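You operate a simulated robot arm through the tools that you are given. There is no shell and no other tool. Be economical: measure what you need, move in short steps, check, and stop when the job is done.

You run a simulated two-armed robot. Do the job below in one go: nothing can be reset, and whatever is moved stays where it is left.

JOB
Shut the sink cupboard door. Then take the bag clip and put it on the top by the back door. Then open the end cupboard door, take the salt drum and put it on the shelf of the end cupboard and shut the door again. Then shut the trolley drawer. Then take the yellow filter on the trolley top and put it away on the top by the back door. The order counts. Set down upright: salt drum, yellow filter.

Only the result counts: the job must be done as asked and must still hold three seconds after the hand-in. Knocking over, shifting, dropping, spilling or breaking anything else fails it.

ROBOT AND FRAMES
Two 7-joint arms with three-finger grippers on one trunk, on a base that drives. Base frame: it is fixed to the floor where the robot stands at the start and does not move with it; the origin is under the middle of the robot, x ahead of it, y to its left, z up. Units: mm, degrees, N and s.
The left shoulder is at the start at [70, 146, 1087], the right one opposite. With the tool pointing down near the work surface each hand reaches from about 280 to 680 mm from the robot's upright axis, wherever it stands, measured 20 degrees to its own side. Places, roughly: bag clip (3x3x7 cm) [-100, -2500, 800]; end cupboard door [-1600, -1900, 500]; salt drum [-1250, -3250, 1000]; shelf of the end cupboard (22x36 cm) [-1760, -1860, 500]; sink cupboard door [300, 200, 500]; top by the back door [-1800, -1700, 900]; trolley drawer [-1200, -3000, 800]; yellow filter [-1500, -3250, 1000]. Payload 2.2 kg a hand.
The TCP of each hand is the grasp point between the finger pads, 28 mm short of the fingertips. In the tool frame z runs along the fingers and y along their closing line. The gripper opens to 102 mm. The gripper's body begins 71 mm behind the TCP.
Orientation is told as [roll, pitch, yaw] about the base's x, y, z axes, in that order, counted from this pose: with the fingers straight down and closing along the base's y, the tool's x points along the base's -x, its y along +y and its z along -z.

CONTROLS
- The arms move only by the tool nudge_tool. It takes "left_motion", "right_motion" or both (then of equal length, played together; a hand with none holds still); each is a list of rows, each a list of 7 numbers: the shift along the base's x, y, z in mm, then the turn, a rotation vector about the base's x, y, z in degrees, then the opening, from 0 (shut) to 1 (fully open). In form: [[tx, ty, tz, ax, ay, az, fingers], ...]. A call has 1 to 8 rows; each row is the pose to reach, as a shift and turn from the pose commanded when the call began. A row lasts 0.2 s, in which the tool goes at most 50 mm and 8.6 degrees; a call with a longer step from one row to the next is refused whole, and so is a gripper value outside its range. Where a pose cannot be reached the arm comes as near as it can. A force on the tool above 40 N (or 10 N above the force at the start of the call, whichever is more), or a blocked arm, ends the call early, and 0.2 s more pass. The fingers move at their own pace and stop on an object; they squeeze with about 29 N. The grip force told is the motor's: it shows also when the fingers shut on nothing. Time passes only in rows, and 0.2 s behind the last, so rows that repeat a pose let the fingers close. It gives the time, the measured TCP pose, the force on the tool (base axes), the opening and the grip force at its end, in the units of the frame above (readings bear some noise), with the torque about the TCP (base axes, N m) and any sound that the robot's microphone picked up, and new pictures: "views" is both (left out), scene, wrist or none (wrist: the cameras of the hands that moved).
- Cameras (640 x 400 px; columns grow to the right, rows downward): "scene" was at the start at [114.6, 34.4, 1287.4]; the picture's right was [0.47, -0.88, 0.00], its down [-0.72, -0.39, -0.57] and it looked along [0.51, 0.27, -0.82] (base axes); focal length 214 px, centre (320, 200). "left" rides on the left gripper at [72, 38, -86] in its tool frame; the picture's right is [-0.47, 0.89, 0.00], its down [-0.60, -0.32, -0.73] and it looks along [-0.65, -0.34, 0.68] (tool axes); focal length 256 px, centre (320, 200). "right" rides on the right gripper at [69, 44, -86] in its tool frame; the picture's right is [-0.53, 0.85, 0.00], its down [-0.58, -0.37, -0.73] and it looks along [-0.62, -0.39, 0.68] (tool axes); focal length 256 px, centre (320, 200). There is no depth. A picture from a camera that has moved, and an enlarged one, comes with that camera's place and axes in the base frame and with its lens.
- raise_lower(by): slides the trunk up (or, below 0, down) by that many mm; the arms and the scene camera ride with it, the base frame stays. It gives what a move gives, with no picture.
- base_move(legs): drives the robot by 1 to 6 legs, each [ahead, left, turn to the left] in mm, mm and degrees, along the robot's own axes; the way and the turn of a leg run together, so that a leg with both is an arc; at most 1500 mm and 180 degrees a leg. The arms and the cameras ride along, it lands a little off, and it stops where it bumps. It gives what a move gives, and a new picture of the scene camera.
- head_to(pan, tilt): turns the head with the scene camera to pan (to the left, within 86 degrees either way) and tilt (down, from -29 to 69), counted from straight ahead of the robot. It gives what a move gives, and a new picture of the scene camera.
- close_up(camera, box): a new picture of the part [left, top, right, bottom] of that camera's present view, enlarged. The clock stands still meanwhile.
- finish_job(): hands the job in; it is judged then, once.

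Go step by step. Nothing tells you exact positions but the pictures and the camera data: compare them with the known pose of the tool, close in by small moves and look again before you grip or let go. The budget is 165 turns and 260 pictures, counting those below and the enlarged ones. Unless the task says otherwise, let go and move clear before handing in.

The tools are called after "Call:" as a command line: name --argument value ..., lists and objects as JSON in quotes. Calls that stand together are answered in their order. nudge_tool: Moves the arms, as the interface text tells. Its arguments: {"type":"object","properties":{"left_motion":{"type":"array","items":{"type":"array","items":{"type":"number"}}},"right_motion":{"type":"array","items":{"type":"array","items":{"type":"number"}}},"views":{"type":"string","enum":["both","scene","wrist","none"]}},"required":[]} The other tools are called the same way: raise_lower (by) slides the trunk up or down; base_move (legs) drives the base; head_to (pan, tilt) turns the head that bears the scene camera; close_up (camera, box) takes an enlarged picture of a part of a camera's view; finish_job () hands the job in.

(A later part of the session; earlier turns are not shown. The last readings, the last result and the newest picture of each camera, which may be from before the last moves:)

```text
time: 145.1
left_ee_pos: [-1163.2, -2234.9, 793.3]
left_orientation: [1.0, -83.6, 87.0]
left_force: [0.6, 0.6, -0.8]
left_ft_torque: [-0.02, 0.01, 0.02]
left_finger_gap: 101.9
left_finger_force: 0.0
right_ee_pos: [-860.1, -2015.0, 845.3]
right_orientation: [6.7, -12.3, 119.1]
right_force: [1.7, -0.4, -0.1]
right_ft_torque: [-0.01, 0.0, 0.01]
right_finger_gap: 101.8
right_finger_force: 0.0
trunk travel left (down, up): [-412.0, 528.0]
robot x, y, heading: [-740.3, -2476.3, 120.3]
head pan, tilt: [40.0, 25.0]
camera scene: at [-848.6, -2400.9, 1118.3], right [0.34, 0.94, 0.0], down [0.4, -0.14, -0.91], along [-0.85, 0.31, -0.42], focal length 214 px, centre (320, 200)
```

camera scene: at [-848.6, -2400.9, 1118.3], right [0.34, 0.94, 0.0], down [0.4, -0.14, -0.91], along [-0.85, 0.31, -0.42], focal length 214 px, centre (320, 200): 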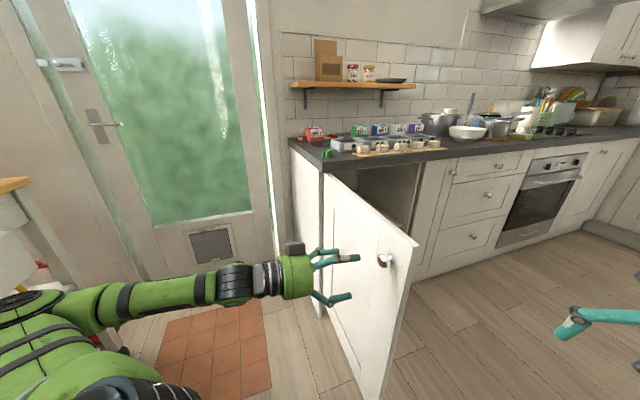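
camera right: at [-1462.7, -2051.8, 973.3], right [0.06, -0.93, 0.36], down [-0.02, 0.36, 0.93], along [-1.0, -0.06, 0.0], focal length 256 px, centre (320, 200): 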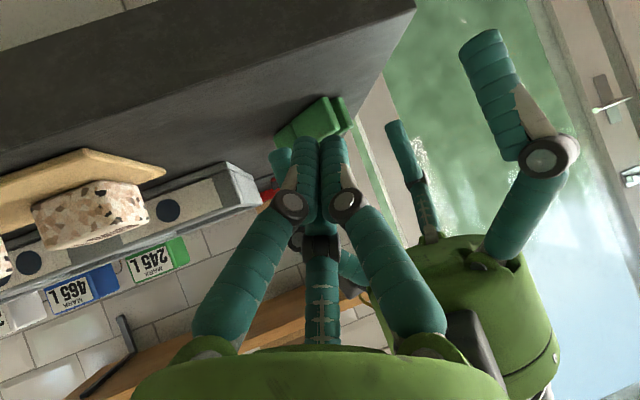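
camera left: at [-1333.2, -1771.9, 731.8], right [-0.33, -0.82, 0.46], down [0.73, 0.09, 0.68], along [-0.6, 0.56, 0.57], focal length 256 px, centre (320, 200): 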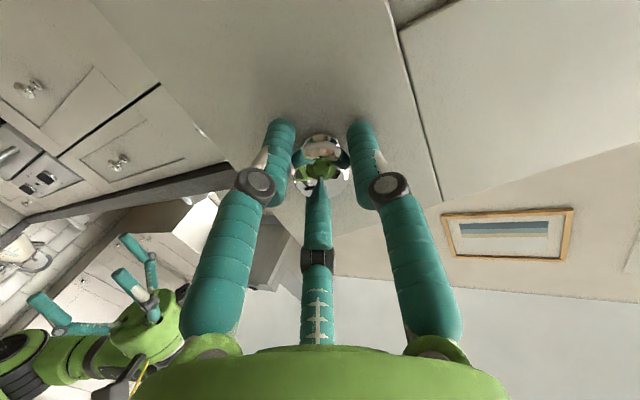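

The door stays open at about 95°. I'll raise the trunk so the arms clear the door and chairs, turn to face the trolley, and strafe across to it.

Call:
raise_lower --by 200

Call:
base_move --legs '[[0, 0, 75], [0, 0, 74.7], [0, -640, 0]]'

Call:
head_to --pan 10 --tilt 30

```text
time: 147.3
left_ee_pos: [-1165.4, -2234.9, 993.0]
left_orientation: [1.0, -83.6, 86.9]
left_force: [0.1, -0.8, -0.5]
left_ft_torque: [0.0, -0.01, 0.02]
left_finger_gap: 101.8
left_finger_force: 0.0
right_ee_pos: [-859.6, -2015.2, 1044.0]
right_orientation: [6.7, -12.3, 119.1]
right_force: [0.0, -0.3, 0.4]
right_ft_torque: [-0.02, -0.01, 0.0]
right_finger_gap: 101.9
right_finger_force: 0.2
trunk travel left (down, up): [-612.0, 328.0]
robot x, y, heading: [-738.7, -2476.7, 120.1]
head pan, tilt: [40.0, 25.0]
```

```text
time: 157.5
left_ee_pos: [-1112.6, -2920.2, 991.3]
left_orientation: [1.0, -83.6, -120.0]
left_force: [0.4, -0.2, 0.3]
left_ft_torque: [-0.01, 0.0, -0.01]
left_finger_gap: 101.9
left_finger_force: 0.0
right_ee_pos: [-1486.5, -2976.8, 1044.2]
right_orientation: [6.6, -12.3, -87.8]
right_force: [0.4, -0.2, 0.5]
right_ft_torque: [0.01, 0.0, -0.02]
right_finger_gap: 101.8
right_finger_force: 0.0
trunk travel left (down, up): [-612.0, 328.0]
robot x, y, heading: [-1385.4, -2517.2, -86.9]
head pan, tilt: [40.0, 25.0]
camera scene: at [-1318.2, -2629.0, 1318.3], right [-0.73, -0.68, 0.0], down [-0.29, 0.31, -0.91], along [0.62, -0.66, -0.42], focal length 214 px, centre (320, 200)
```

scene: 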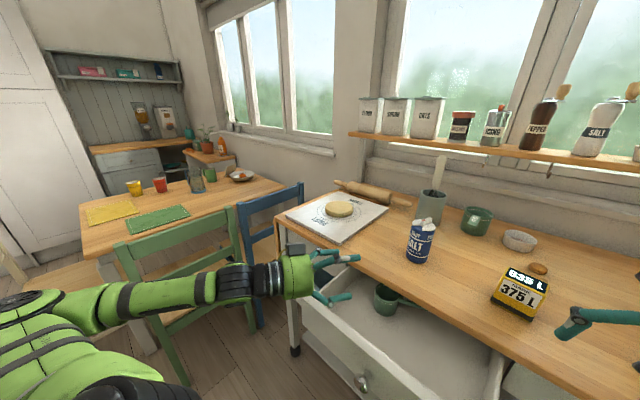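

```text
time: 158.4
left_ee_pos: [-1114.0, -2920.1, 993.6]
left_orientation: [0.9, -83.6, -120.0]
left_force: [-0.6, 1.1, -0.2]
left_ft_torque: [-0.01, -0.01, 0.0]
left_finger_gap: 102.0
left_finger_force: 0.0
right_ee_pos: [-1486.1, -2977.6, 1045.1]
right_orientation: [6.6, -12.3, -87.9]
right_force: [-0.2, 0.0, 1.0]
right_ft_torque: [-0.02, 0.02, 0.01]
right_finger_gap: 102.1
right_finger_force: 0.0
trunk travel left (down, up): [-612.0, 328.0]
robot x, y, heading: [-1382.8, -2514.2, -86.6]
head pan, tilt: [10.0, 30.0]
camera scene: at [-1360.5, -2649.9, 1310.4], right [-0.97, -0.23, 0.0], down [-0.11, 0.49, -0.87], along [0.2, -0.84, -0.5], focal length 214 px, centre (320, 200)
```

scene: 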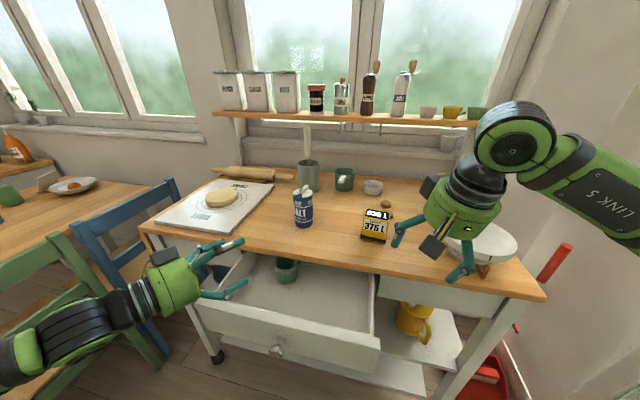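

The salt drum stands at about [-1187, -3168] on the trolley top (z ≈ 900) and the yellow filter at about [-1403, -3150]. I'll zoom in for its size before gripping.

Call:
close_up --camera "scene" --box '[240, 150, 400, 260]'

Call:
nudge_tool --left_motion '[[0, 0, 0, 6.9, -4, 0, 1], [0, 0, 0, 13.8, -8, 0, 1], [0, -5, 10, 20.7, -12, 0, 1]]' --views "both"

```text
3.64 times, centred on (320, 205) of scene
camera zoom: at [-1360.5, -2649.9, 1310.4], right [-0.97, -0.23, 0.0], down [-0.11, 0.49, -0.87], along [0.2, -0.84, -0.5], focal length 780 px, centre (320, 182)
```

zoom: 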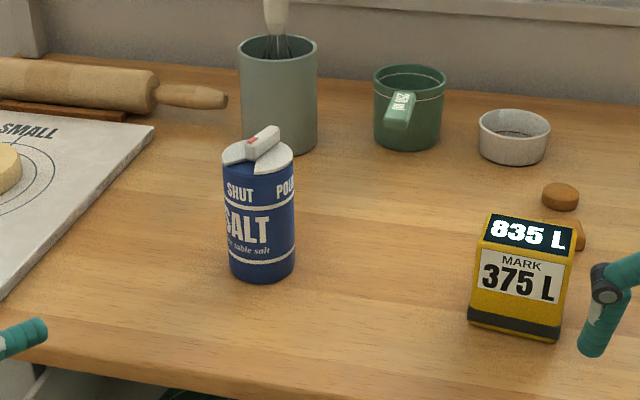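

```text
time: 159.2
left_ee_pos: [-1113.7, -2924.7, 1003.5]
left_orientation: [1.1, -59.5, -120.1]
left_force: [0.6, -0.4, -0.7]
left_ft_torque: [-0.02, -0.01, 0.01]
left_finger_gap: 102.1
left_finger_force: 0.1
left hand out of reach, approached as far as the arm can: row 1, 2
right_ee_pos: [-1486.0, -2977.5, 1045.4]
right_orientation: [6.6, -12.3, -87.9]
right_force: [0.3, -0.4, 0.3]
right_ft_torque: [0.03, -0.01, 0.0]
right_finger_gap: 102.0
right_finger_force: 0.0
trunk travel left (down, up): [-612.0, 328.0]
robot x, y, heading: [-1388.7, -2516.1, -86.6]
head pan, tilt: [10.0, 30.0]
camera scene: at [-1361.2, -2650.9, 1310.2], right [-0.97, -0.23, 0.0], down [-0.11, 0.49, -0.87], along [0.2, -0.84, -0.5], focal length 214 px, centre (320, 200)
camera left: at [-1025.7, -2848.0, 984.6], right [0.65, -0.64, 0.41], down [-0.13, 0.44, 0.89], along [-0.75, -0.63, 0.21], focal length 256 px, centre (320, 200)
```

scene: 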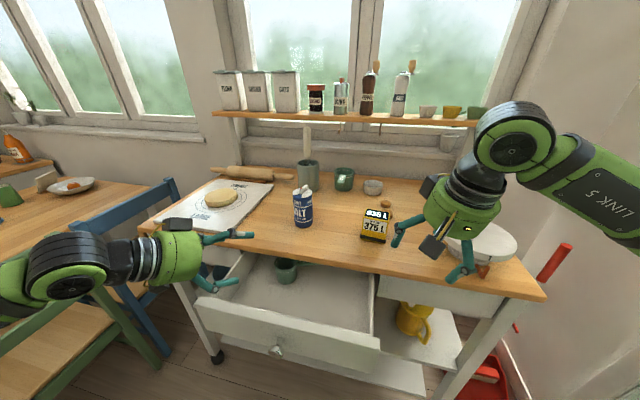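
left: 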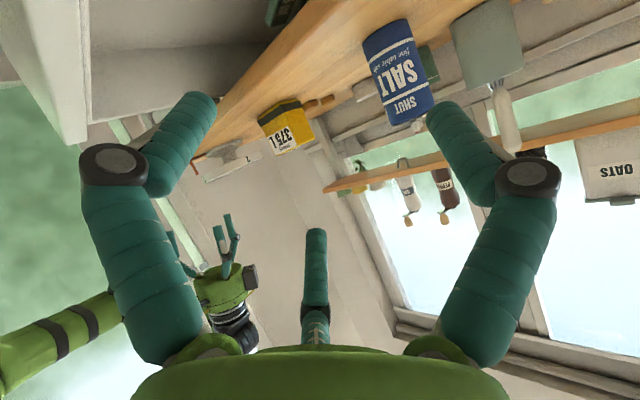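

The drum is about 60 mm across and 115 mm tall, standing at [-1182, -3180] on z ≈ 905. I'll drive 60 mm closer and bring the left hand to a pre-grasp point in front of it.

Call:
base_move --legs '[[60, 0, 0]]'

Call:
nudge_tool --left_motion '[[-5, -35, -6, 0, 0, 0, 1], [-10, -70, -12, 0, 0, 0, 1], [-17, -100, -18, 0, 0, 0, 1]]' --views "both"

```text
time: 160.2
left_ee_pos: [-1109.4, -2984.9, 1003.3]
left_orientation: [1.0, -59.7, -120.1]
left_force: [0.5, -0.3, -0.1]
left_ft_torque: [0.03, -0.01, 0.0]
left_finger_gap: 102.0
left_finger_force: 0.1
right_ee_pos: [-1482.5, -3037.3, 1046.5]
right_orientation: [6.6, -12.3, -88.0]
right_force: [-0.1, 0.8, 0.8]
right_ft_torque: [0.02, -0.01, -0.01]
right_finger_gap: 102.0
right_finger_force: 0.0
trunk travel left (down, up): [-612.0, 328.0]
robot x, y, heading: [-1381.7, -2572.3, -86.9]
head pan, tilt: [10.0, 30.0]
camera scene: at [-1357.3, -2709.7, 1310.4], right [-0.97, -0.23, 0.0], down [-0.11, 0.49, -0.87], along [0.2, -0.84, -0.5], focal length 214 px, centre (320, 200)
```

scene: 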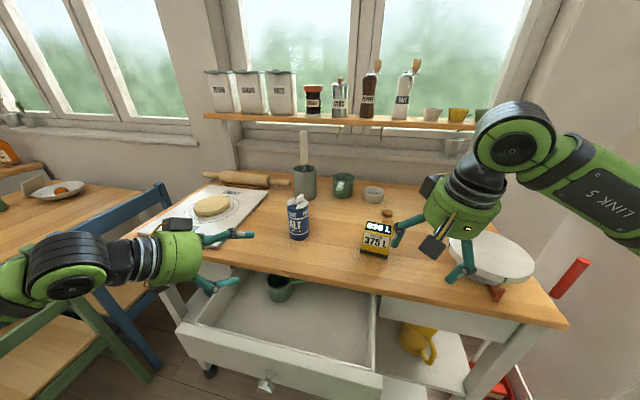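

```text
time: 161.0
left_ee_pos: [-1127.4, -3086.4, 986.6]
left_orientation: [1.1, -59.7, -120.2]
left_force: [-0.3, 0.3, -1.2]
left_ft_torque: [0.02, 0.01, -0.04]
left_finger_gap: 101.8
left_finger_force: 0.1
right_ee_pos: [-1483.4, -3038.7, 1044.4]
right_orientation: [6.6, -12.2, -87.9]
right_force: [0.1, 0.3, 0.9]
right_ft_torque: [0.04, 0.0, 0.03]
right_finger_gap: 101.8
right_finger_force: 0.0
trunk travel left (down, up): [-612.0, 328.0]
robot x, y, heading: [-1381.4, -2571.5, -86.5]
head pan, tilt: [10.0, 30.0]
camera scene: at [-1358.4, -2710.9, 1310.2], right [-0.97, -0.23, 0.0], down [-0.11, 0.49, -0.87], along [0.2, -0.84, -0.5], focal length 214 px, centre (320, 200)
camera left: at [-1039.3, -3009.3, 967.8], right [0.66, -0.63, 0.41], down [-0.13, 0.44, 0.89], along [-0.74, -0.63, 0.21], focal length 256 px, centre (320, 200)
```

scene: 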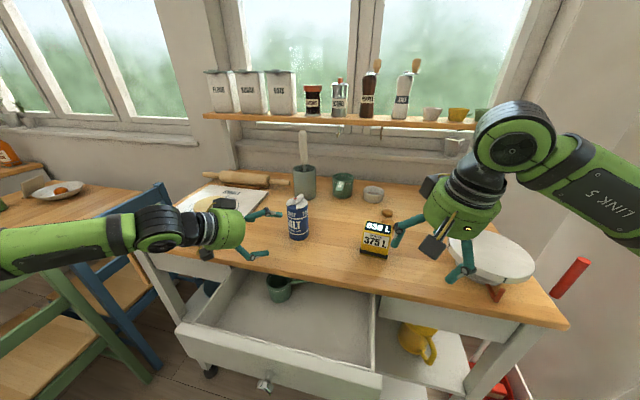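
left: 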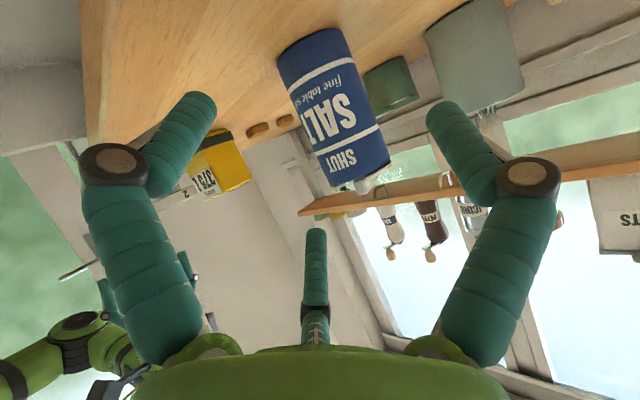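

The drum is centred between the fingers. Advancing along the pointing direction and gripping.

Call:
nudge_tool --left_motion '[[-15, -28, -2, 0, 0, 0, 1], [-30, -56, -5, 0, 0, 0, 1], [-47, -86, -7, 0, 0, 0, 1]]' --views "both"

```text
time: 161.8
left_ee_pos: [-1171.8, -3174.0, 975.4]
left_orientation: [1.2, -59.4, -120.1]
left_force: [0.2, -0.8, -1.2]
left_ft_torque: [-0.03, 0.0, 0.01]
left_finger_gap: 102.3
left_finger_force: 0.1
right_ee_pos: [-1483.8, -3038.1, 1044.0]
right_orientation: [6.7, -12.3, -87.9]
right_force: [-0.4, 0.0, 0.1]
right_ft_torque: [0.02, -0.05, 0.0]
right_finger_gap: 102.2
right_finger_force: 0.2
trunk travel left (down, up): [-612.0, 328.0]
robot x, y, heading: [-1382.2, -2570.9, -86.9]
head pan, tilt: [10.0, 30.0]
camera scene: at [-1358.9, -2710.3, 1310.3], right [-0.97, -0.23, 0.0], down [-0.11, 0.49, -0.87], along [0.2, -0.84, -0.5], focal length 214 px, centre (320, 200)
camera left: at [-1085.9, -3096.1, 957.4], right [0.66, -0.63, 0.41], down [-0.13, 0.44, 0.89], along [-0.74, -0.63, 0.21], focal length 256 px, centre (320, 200)
```

scene: 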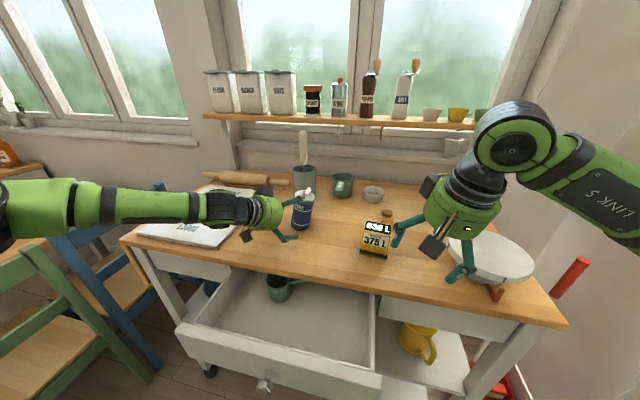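
left: 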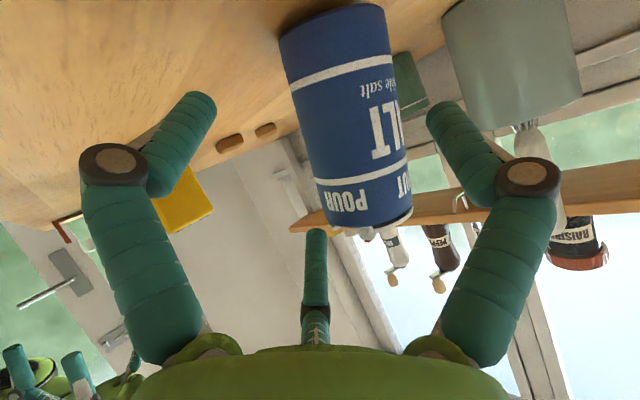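

Triangulating both views, the drum is about 54 mm further ahead and 20 mm to the left of the grasp point. I'll correct sideways first and then go forward.

Call:
nudge_tool --left_motion '[[18, -10, 0, 0, 0, 0, 1], [9, -26, -2, 0, 0, 0, 1], [0, -42, -4, 0, 0, 0, 1], [-9, -56, -6, 0, 0, 0, 1]]' --views "both"

```text
time: 162.8
left_ee_pos: [-1182.0, -3228.9, 971.2]
left_orientation: [1.1, -59.7, -119.9]
left_force: [-0.3, 0.0, -0.5]
left_ft_torque: [0.0, 0.0, 0.04]
left_finger_gap: 101.9
left_finger_force: 0.1
right_ee_pos: [-1482.5, -3039.5, 1044.1]
right_orientation: [6.6, -12.2, -88.0]
right_force: [0.0, -0.1, 0.7]
right_ft_torque: [0.03, 0.02, -0.05]
right_finger_gap: 101.6
right_finger_force: 0.0
trunk travel left (down, up): [-612.0, 328.0]
robot x, y, heading: [-1381.3, -2575.9, -87.0]
head pan, tilt: [10.0, 30.0]
camera scene: at [-1358.1, -2710.5, 1310.3], right [-0.97, -0.23, 0.0], down [-0.11, 0.49, -0.87], along [0.2, -0.84, -0.5], focal length 214 px, centre (320, 200)
camera left: at [-1094.9, -3150.8, 953.0], right [0.66, -0.63, 0.41], down [-0.13, 0.44, 0.89], along [-0.74, -0.63, 0.21], focal length 256 px, centre (320, 200)
```

scene: 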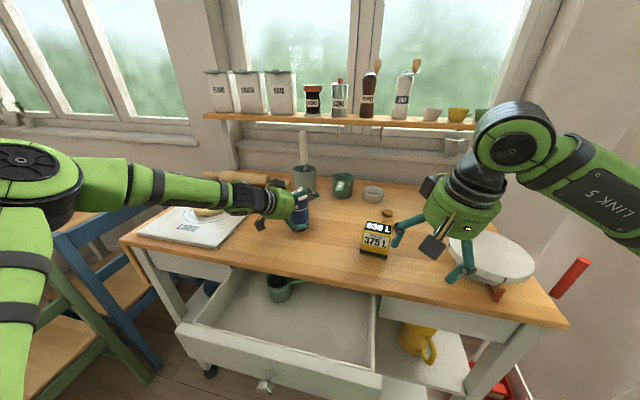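
left: 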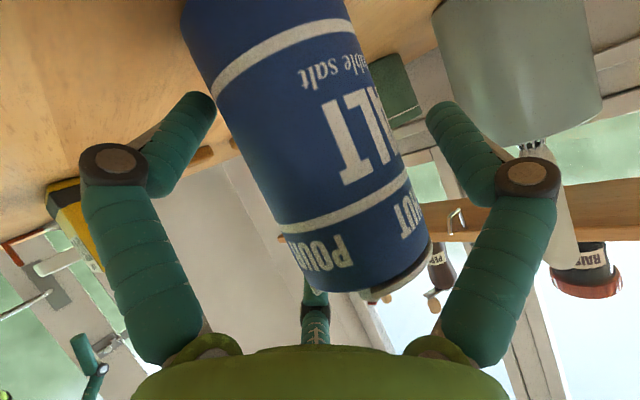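

The drum is now centred. Closing and lifting slightly.

Call:
nudge_tool --left_motion '[[0, 0, 0, 0, 0, 0, 0], [0, 0, 0, 0, 0, 0, 0], [0, 0, 0, 0, 0, 0, 0], [0, 0, 15, 0, 0, 0, 0], [0, 0, 40, 0, 0, 0, 0]]' --views "both"

```text
time: 164.0
left_ee_pos: [-1183.4, -3228.8, 993.8]
left_orientation: [0.8, -60.1, -120.1]
left_force: [0.3, 0.0, -2.8]
left_ft_torque: [0.06, 0.01, 0.0]
left_finger_gap: 77.4
left_finger_force: 28.8
left hand out of reach, approached as far as the arm can: row 5
right_ee_pos: [-1481.1, -3038.8, 1044.6]
right_orientation: [6.6, -12.2, -87.9]
right_force: [-0.3, 0.4, 0.3]
right_ft_torque: [0.0, 0.02, 0.01]
right_finger_gap: 102.0
right_finger_force: 0.1
trunk travel left (down, up): [-612.0, 328.0]
robot x, y, heading: [-1381.7, -2574.2, -86.7]
head pan, tilt: [10.0, 30.0]
camera scene: at [-1356.9, -2710.2, 1310.3], right [-0.97, -0.23, 0.0], down [-0.11, 0.49, -0.87], along [0.2, -0.84, -0.5], focal length 214 px, centre (320, 200)
camera left: at [-1095.0, -3151.0, 975.0], right [0.65, -0.64, 0.41], down [-0.12, 0.45, 0.89], along [-0.75, -0.63, 0.22], focal length 256 px, centre (320, 200)
```

scene: 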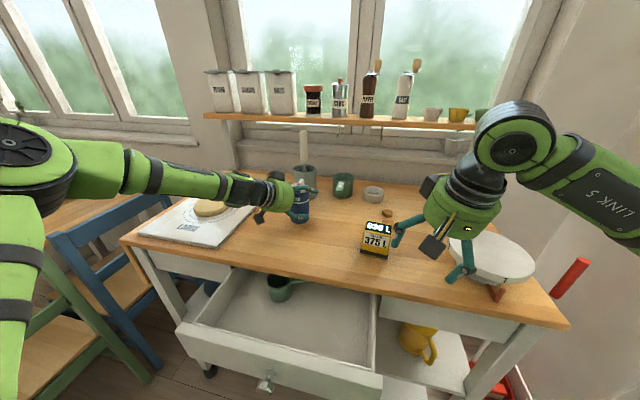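
left: 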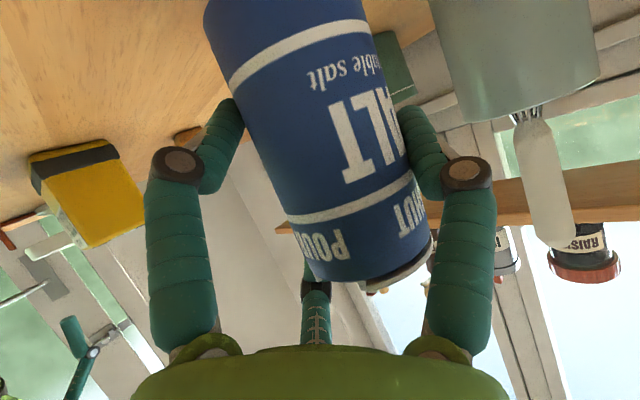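

The drum is gripped (77 mm) and lifting. I'll raise the trunk and back away from the trolley.

Call:
raise_lower --by 70

Call:
base_move --legs '[[-250, 0, 0]]'

Call:
close_up --camera "left" --box '[0, 0, 640, 400]'

```text
time: 165.1
left_ee_pos: [-1182.5, -3227.8, 1064.9]
left_orientation: [0.6, -60.0, -120.1]
left_force: [-0.3, 0.0, -2.8]
left_ft_torque: [-0.01, 0.08, -0.01]
left_finger_gap: 76.9
left_finger_force: 29.5
right_ee_pos: [-1482.1, -3038.0, 1116.5]
right_orientation: [6.6, -12.3, -87.9]
right_force: [0.2, -0.5, -0.4]
right_ft_torque: [0.03, 0.01, -0.02]
right_finger_gap: 101.9
right_finger_force: 0.1
trunk travel left (down, up): [-682.0, 258.0]
robot x, y, heading: [-1380.0, -2573.2, -86.8]
head pan, tilt: [10.0, 30.0]
```

```text
time: 166.9
left_ee_pos: [-1177.9, -2971.3, 1067.8]
left_orientation: [0.9, -60.3, -120.0]
left_force: [0.7, 2.1, -1.6]
left_ft_torque: [0.03, -0.01, 0.0]
left_finger_gap: 77.2
left_finger_force: 29.0
right_ee_pos: [-1477.7, -2781.5, 1116.5]
right_orientation: [6.5, -12.6, -87.7]
right_force: [0.1, 1.6, 0.2]
right_ft_torque: [-0.11, 0.06, -0.03]
right_finger_gap: 102.1
right_finger_force: 0.0
trunk travel left (down, up): [-682.0, 258.0]
robot x, y, heading: [-1380.2, -2321.3, -86.3]
head pan, tilt: [10.0, 30.0]
camera scene: at [-1353.8, -2452.6, 1381.1], right [-0.97, -0.23, 0.0], down [-0.12, 0.48, -0.87], along [0.2, -0.84, -0.5], focal length 214 px, centre (320, 200)
```

scene: 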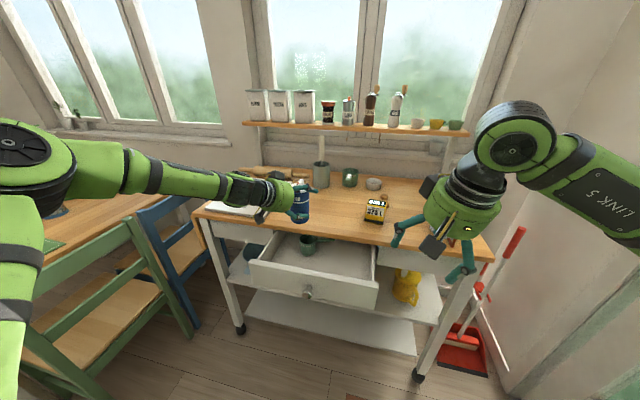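

```text
1.00 times, centred on (320, 200) of left (not enlarged: the box is as wide or as high as the picture)
camera zoom: at [-1091.3, -2894.6, 1048.4], right [0.66, -0.63, 0.41], down [-0.12, 0.45, 0.88], along [-0.74, -0.63, 0.22], focal length 256 px, centre (320, 200)
```

zoom: 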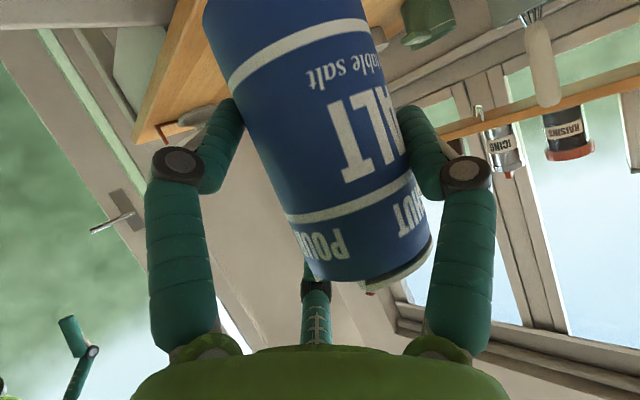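

The drum is held securely. I'll go around the open door's end: out to +x, turn to face -x, then strafe to the cupboard. The drum passes above the door top.

Call:
base_move --legs '[[80, 560, 0], [0, 0, -93.7]]'

Call:
head_to --pan -25 --tilt 30

```text
time: 174.1
left_ee_pos: [-1497.2, -2525.9, 1064.6]
left_orientation: [0.7, -60.1, 146.4]
left_force: [0.4, 0.2, -2.8]
left_ft_torque: [0.03, -0.01, 0.0]
left_finger_gap: 77.0
left_finger_force: 28.6
right_ee_pos: [-1289.0, -2237.4, 1115.3]
right_orientation: [6.5, -12.3, 178.6]
right_force: [-0.6, 0.3, 0.7]
right_ft_torque: [0.02, -0.01, -0.02]
right_finger_gap: 102.1
right_finger_force: 0.2
trunk travel left (down, up): [-682.0, 258.0]
robot x, y, heading: [-828.6, -2366.6, 179.5]
head pan, tilt: [10.0, 30.0]
camera scene: at [-968.1, -2382.6, 1380.3], right [-0.17, 0.99, 0.0], down [0.49, 0.08, -0.87], along [-0.85, -0.14, -0.5], focal length 214 px, centre (320, 200)
```

scene: 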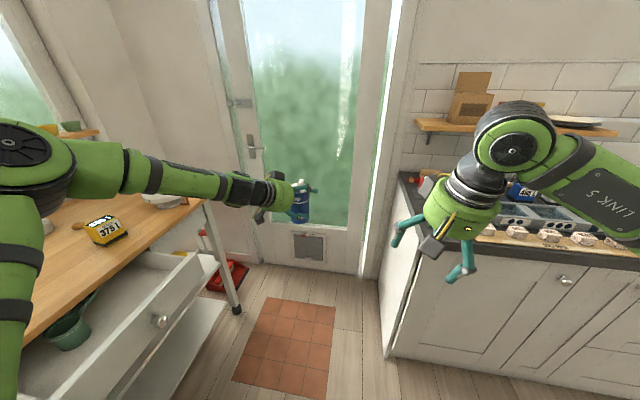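

```text
time: 175.1
left_ee_pos: [-1497.5, -2525.0, 1064.4]
left_orientation: [0.7, -60.0, 146.3]
left_force: [-0.2, -0.2, -2.2]
left_ft_torque: [0.01, -0.02, -0.01]
left_finger_gap: 77.3
left_finger_force: 29.2
right_ee_pos: [-1288.3, -2239.1, 1116.4]
right_orientation: [6.6, -12.3, 178.7]
right_force: [0.3, 0.5, -0.3]
right_ft_torque: [-0.02, -0.03, 0.03]
right_finger_gap: 102.0
right_finger_force: 0.2
trunk travel left (down, up): [-682.0, 258.0]
robot x, y, heading: [-831.0, -2369.2, 179.9]
head pan, tilt: [-25.0, 30.0]
camera scene: at [-960.7, -2328.7, 1380.3], right [0.43, 0.9, 0.0], down [0.45, -0.21, -0.87], along [-0.78, 0.37, -0.5], focal length 214 px, centre (320, 200)
```

scene: 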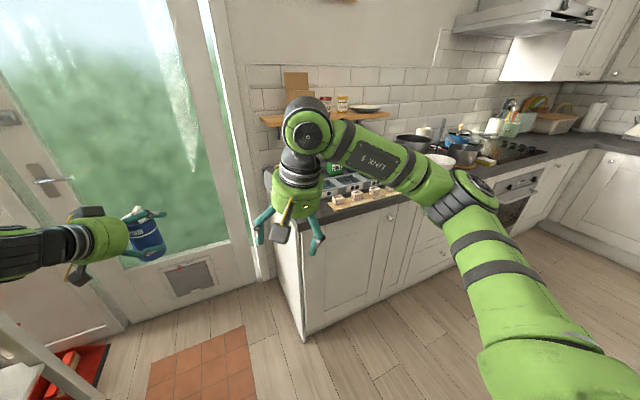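

The cupboard door has swung shut: my base must have brushed it while backing away from the trolley. I'll reopen it with the right hand while the left keeps holding the drum high, above the door's swing. First I'll pull the left hand in and up, then drive to the cupboard.

Call:
nudge_tool --left_motion '[[25, -10, 15, 0, 0, 0, 0], [50, -20, 30, 0, 0, 0, 0], [75, -30, 45, 0, 0, 0, 0], [100, -40, 60, 0, 0, 0, 0], [125, -50, 75, 0, 0, 0, 0], [150, -60, 90, 0, 0, 0, 0]]' --views "none"

Call:
base_move --legs '[[0, -300, 0], [90, -250, 0]]'

```text
time: 176.5
left_ee_pos: [-1341.6, -2581.1, 1156.7]
left_orientation: [0.7, -60.0, 146.4]
left_force: [0.2, -0.8, -3.1]
left_ft_torque: [0.04, -0.04, 0.02]
left_finger_gap: 76.9
left_finger_force: 29.1
right_ee_pos: [-1286.2, -2237.5, 1115.9]
right_orientation: [6.6, -12.5, 178.5]
right_force: [-0.8, -0.1, -0.6]
right_ft_torque: [-0.01, 0.03, 0.01]
right_finger_gap: 102.2
right_finger_force: 0.1
trunk travel left (down, up): [-682.0, 258.0]
robot x, y, heading: [-830.6, -2367.8, 179.6]
head pan, tilt: [-25.0, 30.0]
```

```text
time: 180.0
left_ee_pos: [-1431.1, -2028.8, 1153.9]
left_orientation: [0.6, -60.1, 145.7]
left_force: [-0.3, -0.3, -2.1]
left_ft_torque: [0.04, 0.01, -0.01]
left_finger_gap: 76.8
left_finger_force: 29.2
right_ee_pos: [-1369.4, -1686.6, 1115.5]
right_orientation: [6.5, -12.3, 177.9]
right_force: [0.1, 0.8, -0.2]
right_ft_torque: [0.0, 0.02, 0.01]
right_finger_gap: 101.9
right_finger_force: 0.2
trunk travel left (down, up): [-682.0, 258.0]
robot x, y, heading: [-913.9, -1819.4, 179.2]
head pan, tilt: [-25.0, 30.0]
camera scene: at [-1043.9, -1781.0, 1380.4], right [0.44, 0.9, 0.0], down [0.45, -0.22, -0.87], along [-0.78, 0.38, -0.5], focal length 214 px, centre (320, 200)
```

scene: 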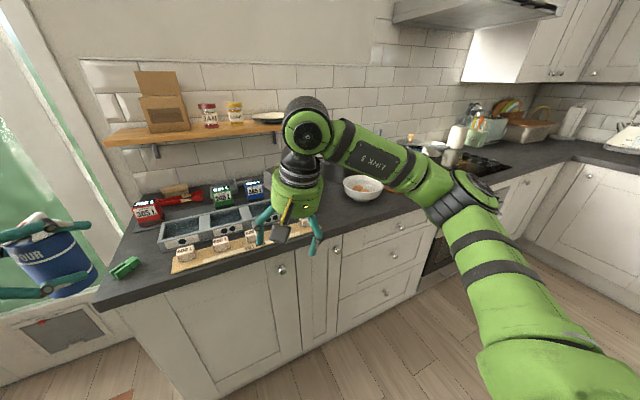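

I'll turn the right hand horizontal towards the knob, then lower the trunk to knob height.

Call:
nudge_tool --right_motion '[[-8, 3, -15, 0, 8.4, 0, 0.6], [-16, 6, -30, 0, 16.8, 0, 0.6], [-24, 9, -45, 0, 25.2, 0, 0.6], [-32, 12, -60, 0, 33.6, 0, 0.6], [-40, 15, -75, 0, 42, 0, 0.6], [-45, 18, -90, 0, 50.4, 0, 0.6], [-50, 20, -100, 0, 58.8, 0, 0.6], [-50, 20, -110, 0, 67.2, 0, 0.6]]' --views "none"

Call:
raise_lower --by -150

Call:
head_to --pan -5 --tilt 40

```text
time: 181.8
left_ee_pos: [-1432.7, -2028.6, 1155.2]
left_orientation: [0.7, -60.1, 145.7]
left_force: [0.6, -0.1, -3.4]
left_ft_torque: [0.02, -0.02, 0.0]
left_finger_gap: 77.1
left_finger_force: 29.1
right_ee_pos: [-1417.0, -1667.7, 1021.3]
right_orientation: [10.8, -65.5, 174.9]
right_force: [-0.7, 0.2, 0.5]
right_ft_torque: [0.0, 0.02, -0.03]
right_finger_gap: 60.8
right_finger_force: 0.0
right hand out of reach, approached as far as the arm can: row 7, 8
trunk travel left (down, up): [-682.0, 258.0]
robot x, y, heading: [-915.6, -1818.5, 178.9]
head pan, tilt: [-25.0, 30.0]
```

```text
time: 183.5
left_ee_pos: [-1431.4, -2028.1, 1005.8]
left_orientation: [0.7, -60.0, 145.7]
left_force: [0.2, -0.2, -2.0]
left_ft_torque: [0.03, -0.01, 0.02]
left_finger_gap: 77.0
left_finger_force: 28.8
right_ee_pos: [-1417.0, -1668.2, 872.7]
right_orientation: [10.7, -65.5, 175.1]
right_force: [-0.2, -0.1, -1.2]
right_ft_torque: [-0.01, -0.03, -0.01]
right_finger_gap: 61.3
right_finger_force: 0.1
trunk travel left (down, up): [-532.0, 408.0]
robot x, y, heading: [-913.0, -1816.4, 178.9]
head pan, tilt: [-25.0, 30.0]
```

```text
time: 184.4
left_ee_pos: [-1431.6, -2027.9, 1004.9]
left_orientation: [0.6, -59.9, 145.7]
left_force: [-0.7, 0.4, -2.4]
left_ft_torque: [0.09, 0.01, 0.03]
left_finger_gap: 76.7
left_finger_force: 28.5
right_ee_pos: [-1417.1, -1667.3, 871.7]
right_orientation: [10.7, -65.5, 174.9]
right_force: [-0.4, 0.2, -0.1]
right_ft_torque: [-0.01, 0.01, 0.02]
right_finger_gap: 61.2
right_finger_force: 0.2
trunk travel left (down, up): [-532.0, 408.0]
robot x, y, heading: [-913.0, -1820.3, 179.1]
head pan, tilt: [-5.0, 40.0]
camera scene: at [-1047.7, -1810.1, 1215.0], right [0.11, 0.99, 0.0], down [0.64, -0.07, -0.77], along [-0.76, 0.08, -0.64], focal length 214 px, centre (320, 200)
```

scene: 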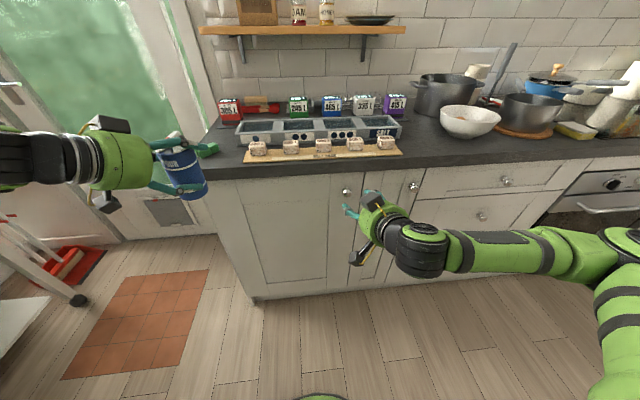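

Call:
nudge_tool --right_motion '[[-10, 0, -20, 0, 4, 0, 0.6], [-20, 0, -40, 0, 8, 0, 0.6], [-30, 0, -60, 0, 12, 0, 0.6], [-40, 0, -80, 0, 15, 0, 0.6]]' --views "both"

```text
time: 185.4
left_ee_pos: [-1432.3, -2027.4, 1005.0]
left_orientation: [0.8, -60.0, 145.7]
left_force: [0.4, 0.5, -3.4]
left_ft_torque: [0.04, -0.02, 0.02]
left_finger_gap: 76.7
left_finger_force: 29.4
right_ee_pos: [-1418.0, -1667.6, 871.4]
right_orientation: [10.7, -65.5, 175.0]
right_force: [0.0, -0.1, 0.0]
right_ft_torque: [0.01, 0.01, 0.0]
right_finger_gap: 61.4
right_finger_force: 0.0
right hand out of reach, approached as far as the arm can: row 1, 2, 3, 4
trunk travel left (down, up): [-532.0, 408.0]
robot x, y, heading: [-914.6, -1819.4, 178.9]
head pan, tilt: [-5.0, 40.0]
camera scene: at [-1047.7, -1810.2, 1214.9], right [0.11, 0.99, 0.0], down [0.64, -0.07, -0.77], along [-0.76, 0.08, -0.64], focal length 214 px, centre (320, 200)
camera right: at [-1306.7, -1703.3, 848.0], right [-0.15, -0.82, 0.55], down [0.39, 0.46, 0.79], along [-0.91, 0.34, 0.25], focal length 256 px, centre (320, 200)
```

scene: 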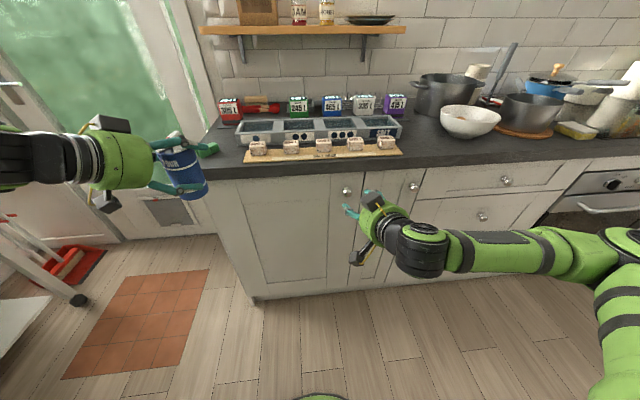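
right: 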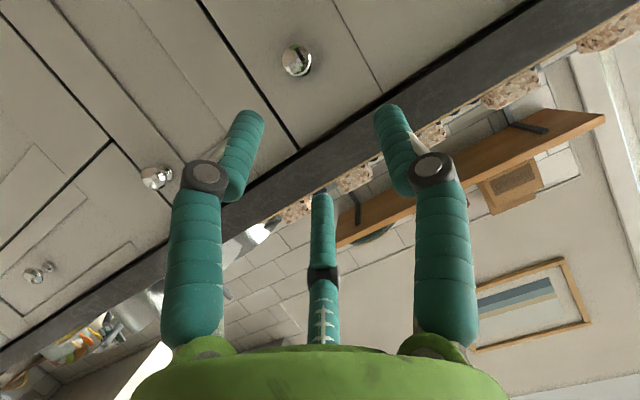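

Call:
nudge_tool --right_motion '[[-30, 0, 0, 0, 0, 0, 0.6], [-60, 0, -10, 0, 0, 0, 0.6], [-80, 0, -30, 0, 0, 0, 0.6], [-80, 0, -60, 0, 0, 0, 0.6], [-80, 0, -80, 0, 0, 0, 0.6]]' --views "none"

```text
time: 186.6
left_ee_pos: [-1431.9, -2028.2, 1005.5]
left_orientation: [0.6, -60.0, 145.7]
left_force: [0.3, -0.4, -2.5]
left_ft_torque: [0.02, 0.0, -0.02]
left_finger_gap: 76.8
left_finger_force: 28.8
right_ee_pos: [-1502.5, -1658.3, 847.3]
right_orientation: [10.4, -65.1, 175.2]
right_force: [0.9, -0.8, 0.5]
right_ft_torque: [-0.03, 0.03, 0.01]
right_finger_gap: 61.2
right_finger_force: 0.1
right hand out of reach, approached as far as the arm can: row 3, 4, 5
trunk travel left (down, up): [-532.0, 408.0]
robot x, y, heading: [-914.2, -1820.1, 178.7]
head pan, tilt: [-5.0, 40.0]
```

Call:
nudge_tool --left_motion '[[10, 0, 25, 0, 0, 0, 0], [20, 0, 50, 0, 0, 0, 0], [20, 0, 70, 0, 0, 0, 0]]' --views "none"

Call:
raise_lower --by -53

Call:
nudge_tool --right_motion '[[-6, -3, 0, 0, 0, 0, 0.6]]' --views "both"

```text
time: 187.4
left_ee_pos: [-1413.3, -2026.1, 1073.7]
left_orientation: [0.7, -60.0, 145.7]
left_force: [0.5, -1.0, -2.1]
left_ft_torque: [0.02, -0.06, 0.02]
left_finger_gap: 76.9
left_finger_force: 29.2
right_ee_pos: [-1502.1, -1658.9, 847.4]
right_orientation: [10.6, -65.0, 175.0]
right_force: [0.4, -0.8, 0.9]
right_ft_torque: [0.0, -0.02, 0.0]
right_finger_gap: 61.4
right_finger_force: 0.0
trunk travel left (down, up): [-532.0, 408.0]
robot x, y, heading: [-914.6, -1818.8, 178.8]
head pan, tilt: [-5.0, 40.0]
```

```text
time: 188.3
left_ee_pos: [-1413.8, -2027.7, 1020.5]
left_orientation: [0.7, -60.0, 145.7]
left_force: [0.3, -1.3, -2.7]
left_ft_torque: [0.02, -0.05, 0.02]
left_finger_gap: 76.6
left_finger_force: 29.0
right_ee_pos: [-1501.9, -1657.8, 795.0]
right_orientation: [10.5, -65.0, 175.1]
right_force: [0.4, 0.3, -0.1]
right_ft_torque: [0.01, 0.01, 0.01]
right_finger_gap: 61.1
right_finger_force: 0.1
trunk travel left (down, up): [-479.0, 461.0]
robot x, y, heading: [-914.8, -1819.6, 178.8]
head pan, tilt: [-5.0, 40.0]
```

```text
time: 188.7
left_ee_pos: [-1414.1, -2027.9, 1019.9]
left_orientation: [0.7, -60.0, 145.8]
left_force: [-1.0, -0.5, -2.4]
left_ft_torque: [0.06, -0.05, 0.02]
left_finger_gap: 76.6
left_finger_force: 28.9
right_ee_pos: [-1508.0, -1662.0, 794.1]
right_orientation: [10.5, -65.1, 175.2]
right_force: [-0.3, -0.7, -0.4]
right_ft_torque: [0.02, -0.02, -0.02]
right_finger_gap: 61.3
right_finger_force: 0.1
trunk travel left (down, up): [-479.0, 461.0]
robot x, y, heading: [-914.0, -1819.5, 178.8]
head pan, tilt: [-5.0, 40.0]
camera scene: at [-1047.9, -1810.4, 1161.9], right [0.11, 0.99, 0.0], down [0.64, -0.07, -0.77], along [-0.76, 0.08, -0.64], focal length 214 px, centre (320, 200)
camera right: at [-1396.7, -1698.2, 771.0], right [-0.15, -0.82, 0.55], down [0.39, 0.46, 0.8], along [-0.91, 0.34, 0.25], focal length 256 px, centre (320, 200)
```

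scene: 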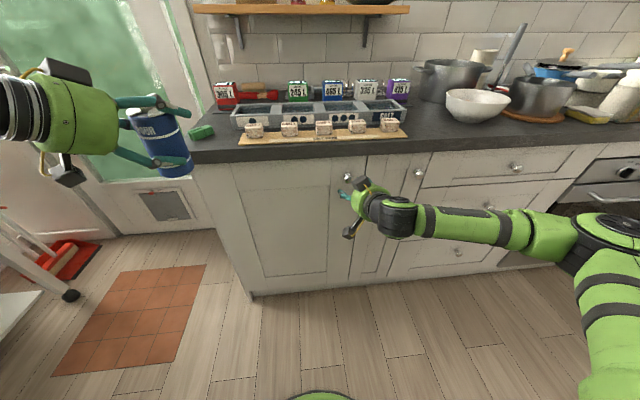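
right: 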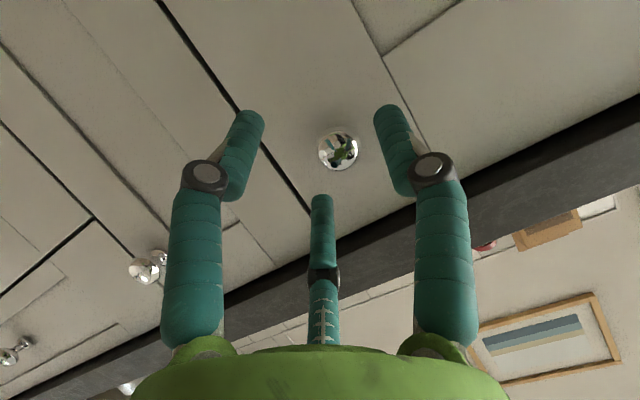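

The knob is centred between the right fingers. Advancing and gripping.

Call:
nudge_tool --right_motion '[[-22, -1, 4, 0, 0, 0, 0.6], [-44, -2, 8, 0, 0, 0, 0.6], [-44, -2, 8, 0, 0, 0, 0], [-44, -2, 8, 0, 0, 0, 0], [-44, -2, 8, 0, 0, 0, 0], [-44, -2, 8, 0, 0, 0, 0]]' --views "wrist"

```text
time: 190.1
left_ee_pos: [-1412.9, -2025.5, 1019.2]
left_orientation: [0.9, -60.0, 145.6]
left_force: [0.4, -0.3, -3.2]
left_ft_torque: [0.02, 0.0, 0.0]
left_finger_gap: 76.7
left_finger_force: 29.0
right_ee_pos: [-1551.3, -1663.9, 801.7]
right_orientation: [10.5, -65.2, 175.1]
right_force: [-1.1, 4.1, 2.0]
right_ft_torque: [0.14, 0.07, -0.2]
right_finger_gap: 32.9
right_finger_force: 29.0
trunk travel left (down, up): [-479.0, 461.0]
robot x, y, heading: [-915.5, -1822.3, 179.1]
head pan, tilt: [-5.0, 40.0]
camera right: at [-1440.2, -1699.7, 778.6], right [-0.15, -0.82, 0.55], down [0.39, 0.46, 0.8], along [-0.91, 0.34, 0.25], focal length 256 px, centre (320, 200)
```

right: 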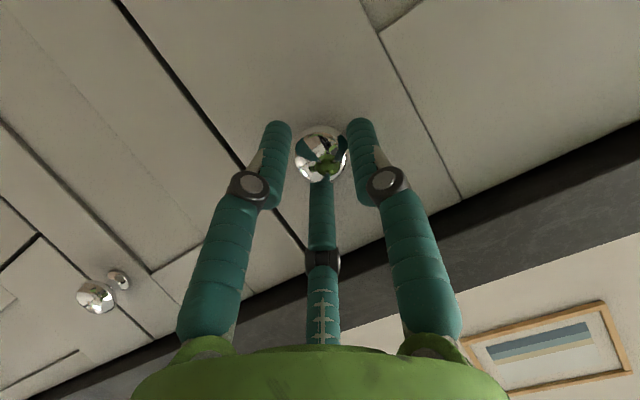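

The knob is gripped. As before, I'll swing the whole robot about the hinge in 10° arcs.

Call:
base_move --legs '[[-49, 120, -10], [-49, 120, -10], [-49, 120, -10], [-49, 120, -10], [-49, 120, -10], [-49, 120, -10]]'

```text
time: 193.1
left_ee_pos: [-1404.1, -2127.6, 1019.0]
left_orientation: [0.7, -59.8, 118.8]
left_force: [-0.5, -0.6, -2.4]
left_ft_torque: [-0.01, -0.03, 0.02]
left_finger_gap: 76.5
left_finger_force: 28.6
right_ee_pos: [-1359.8, -1730.2, 802.0]
right_orientation: [9.5, -65.1, 147.4]
right_force: [3.2, 5.0, -1.8]
right_ft_torque: [-0.26, -0.82, -0.22]
right_finger_gap: 32.4
right_finger_force: 45.1
trunk travel left (down, up): [-479.0, 461.0]
robot x, y, heading: [-867.1, -2167.8, 151.9]
head pan, tilt: [-5.0, 40.0]
stopped in leg 3: the force on the tool passed its limit at 41 N (the readings are from after the stop); the commanded pose is now the measured one
camera scene: at [-980.1, -2099.2, 1161.9], right [0.55, 0.84, 0.0], down [0.54, -0.35, -0.77], along [-0.64, 0.42, -0.64], focal length 214 px, centre (320, 200)
```

scene: 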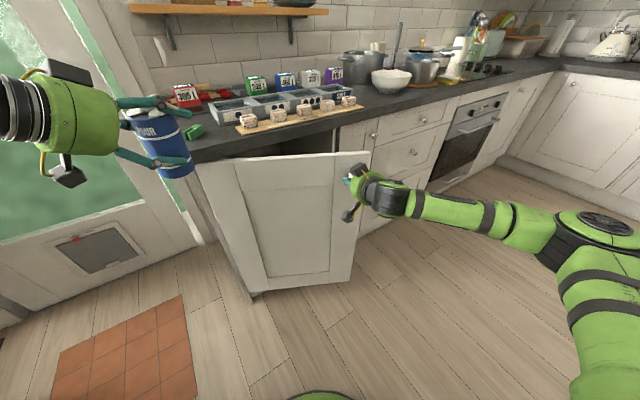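

The door is at about 27°; the call stopped on a small radial force. Continuing with the same arcs.

Call:
base_move --legs '[[-49, 120, -10], [-49, 120, -10], [-49, 120, -10], [-49, 120, -10]]'

```text
time: 195.2
left_ee_pos: [-1429.5, -2194.6, 1018.8]
left_orientation: [0.6, -59.9, 100.6]
left_force: [-0.5, -0.7, -2.5]
left_ft_torque: [0.0, -0.04, -0.01]
left_finger_gap: 76.4
left_finger_force: 28.8
right_ee_pos: [-1255.7, -1821.2, 801.8]
right_orientation: [8.4, -65.2, 128.5]
right_force: [3.1, 2.1, -2.5]
right_ft_torque: [-0.49, -0.37, -0.14]
right_finger_gap: 32.3
right_finger_force: 44.5
trunk travel left (down, up): [-479.0, 461.0]
robot x, y, heading: [-932.0, -2401.4, 133.7]
head pan, tilt: [-5.0, 40.0]
stopped in leg 2: the force on the tool passed its limit at 41 N (the readings are from after the stop); the commanded pose is now the measured one
camera scene: at [-1016.9, -2299.7, 1161.9], right [0.78, 0.63, 0.0], down [0.4, -0.5, -0.77], along [-0.48, 0.6, -0.64], focal length 214 px, centre (320, 200)
```

scene: 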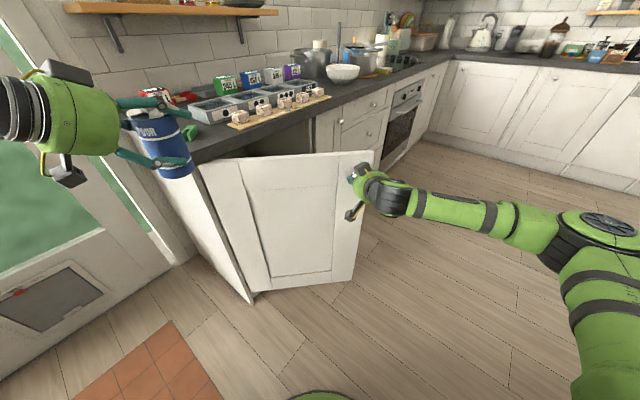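

Call:
base_move --legs '[[-47, 120, -10], [-47, 120, -10], [-47, 120, -10]]'

```text
time: 198.4
left_ee_pos: [-1498.6, -2270.1, 1017.9]
left_orientation: [0.4, -59.8, 71.2]
left_force: [0.8, 0.4, -3.0]
left_ft_torque: [0.02, -0.03, -0.01]
left_finger_gap: 76.3
left_finger_force: 28.8
right_ee_pos: [-1157.3, -2027.3, 801.5]
right_orientation: [7.6, -65.2, 98.7]
right_force: [-0.8, -0.2, -0.3]
right_ft_torque: [-0.03, -0.03, -0.03]
right_finger_gap: 32.6
right_finger_force: 44.8
trunk travel left (down, up): [-479.0, 461.0]
robot x, y, heading: [-1167.9, -2693.9, 104.0]
head pan, tilt: [-5.0, 40.0]
stopped in leg 3: the robot was blocked; the commanded pose is now the measured one
camera scene: at [-1192.7, -2564.0, 1162.0], right [0.99, 0.16, 0.0], down [0.1, -0.64, -0.77], along [-0.12, 0.76, -0.64], focal length 214 px, centre (320, 200)
```

scene: 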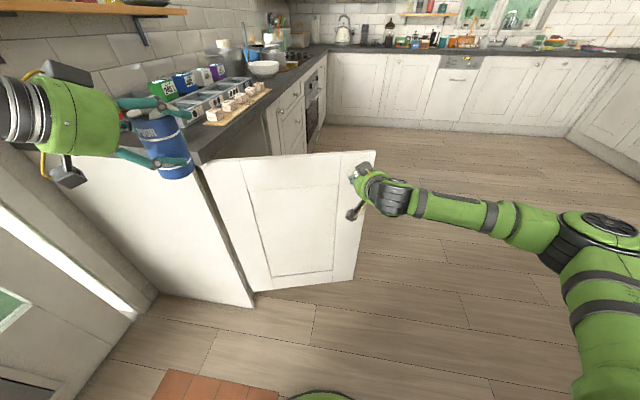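

The base touched something behind it (the trolley side), so I'll stop there. The door is at about 75°, so I'll release the knob and draw the right hand back.

Call:
nudge_tool --right_motion '[[0, 0, 0, 0, 0, 0, 1], [0, 0, 0, 0, 0, 0, 1], [0, 0, 0, 0, 0, 0, 1], [5, -25, 0, 0, 0, 0, 1], [12, -55, 0, 0, 0, 0, 1], [22, -90, 0, 0, 0, 0, 1]]' --views "scene"

Call:
head_to --pan 85 --tilt 45

```text
time: 199.8
left_ee_pos: [-1500.4, -2271.3, 1019.3]
left_orientation: [0.6, -60.0, 71.1]
left_force: [-0.5, -0.8, -2.8]
left_ft_torque: [0.02, -0.04, 0.0]
left_finger_gap: 76.2
left_finger_force: 28.9
right_ee_pos: [-1133.3, -2117.6, 804.4]
right_orientation: [7.6, -65.4, 98.6]
right_force: [0.4, -0.5, -0.4]
right_ft_torque: [0.07, 0.01, -0.03]
right_finger_gap: 101.9
right_finger_force: 0.1
trunk travel left (down, up): [-479.0, 461.0]
robot x, y, heading: [-1167.3, -2695.4, 104.1]
head pan, tilt: [-5.0, 40.0]
camera scene: at [-1193.7, -2565.7, 1162.2], right [0.99, 0.16, 0.0], down [0.1, -0.63, -0.77], along [-0.12, 0.76, -0.64], focal length 214 px, centre (320, 200)
```

scene: 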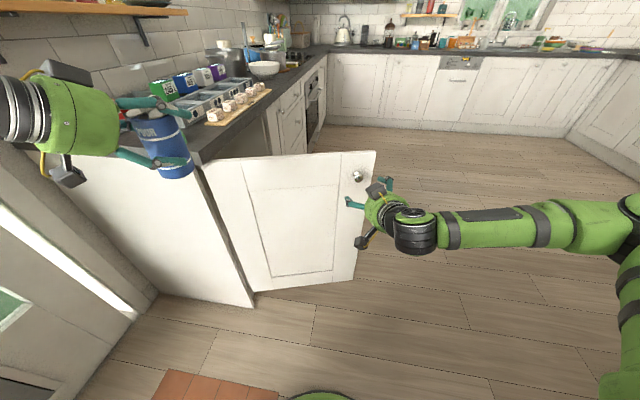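

```text
time: 201.4
left_ee_pos: [-1497.9, -2269.0, 1018.5]
left_orientation: [0.4, -60.0, 71.0]
left_force: [0.0, -0.1, -2.4]
left_ft_torque: [-0.02, -0.06, 0.02]
left_finger_gap: 76.2
left_finger_force: 28.5
right_ee_pos: [-1133.9, -2116.0, 803.4]
right_orientation: [7.9, -65.3, 98.5]
right_force: [0.4, -1.3, -0.4]
right_ft_torque: [-0.01, -0.01, -0.02]
right_finger_gap: 102.1
right_finger_force: 0.1
trunk travel left (down, up): [-479.0, 461.0]
robot x, y, heading: [-1168.1, -2698.5, 104.1]
head pan, tilt: [85.0, 45.0]
camera scene: at [-1259.6, -2660.7, 1154.7], right [-0.16, 0.99, 0.0], down [0.7, 0.11, -0.71], along [-0.7, -0.11, -0.71], focal length 214 px, centre (320, 200)
```

scene: 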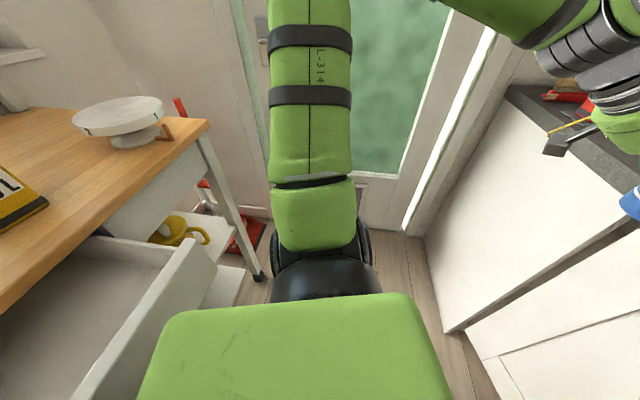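

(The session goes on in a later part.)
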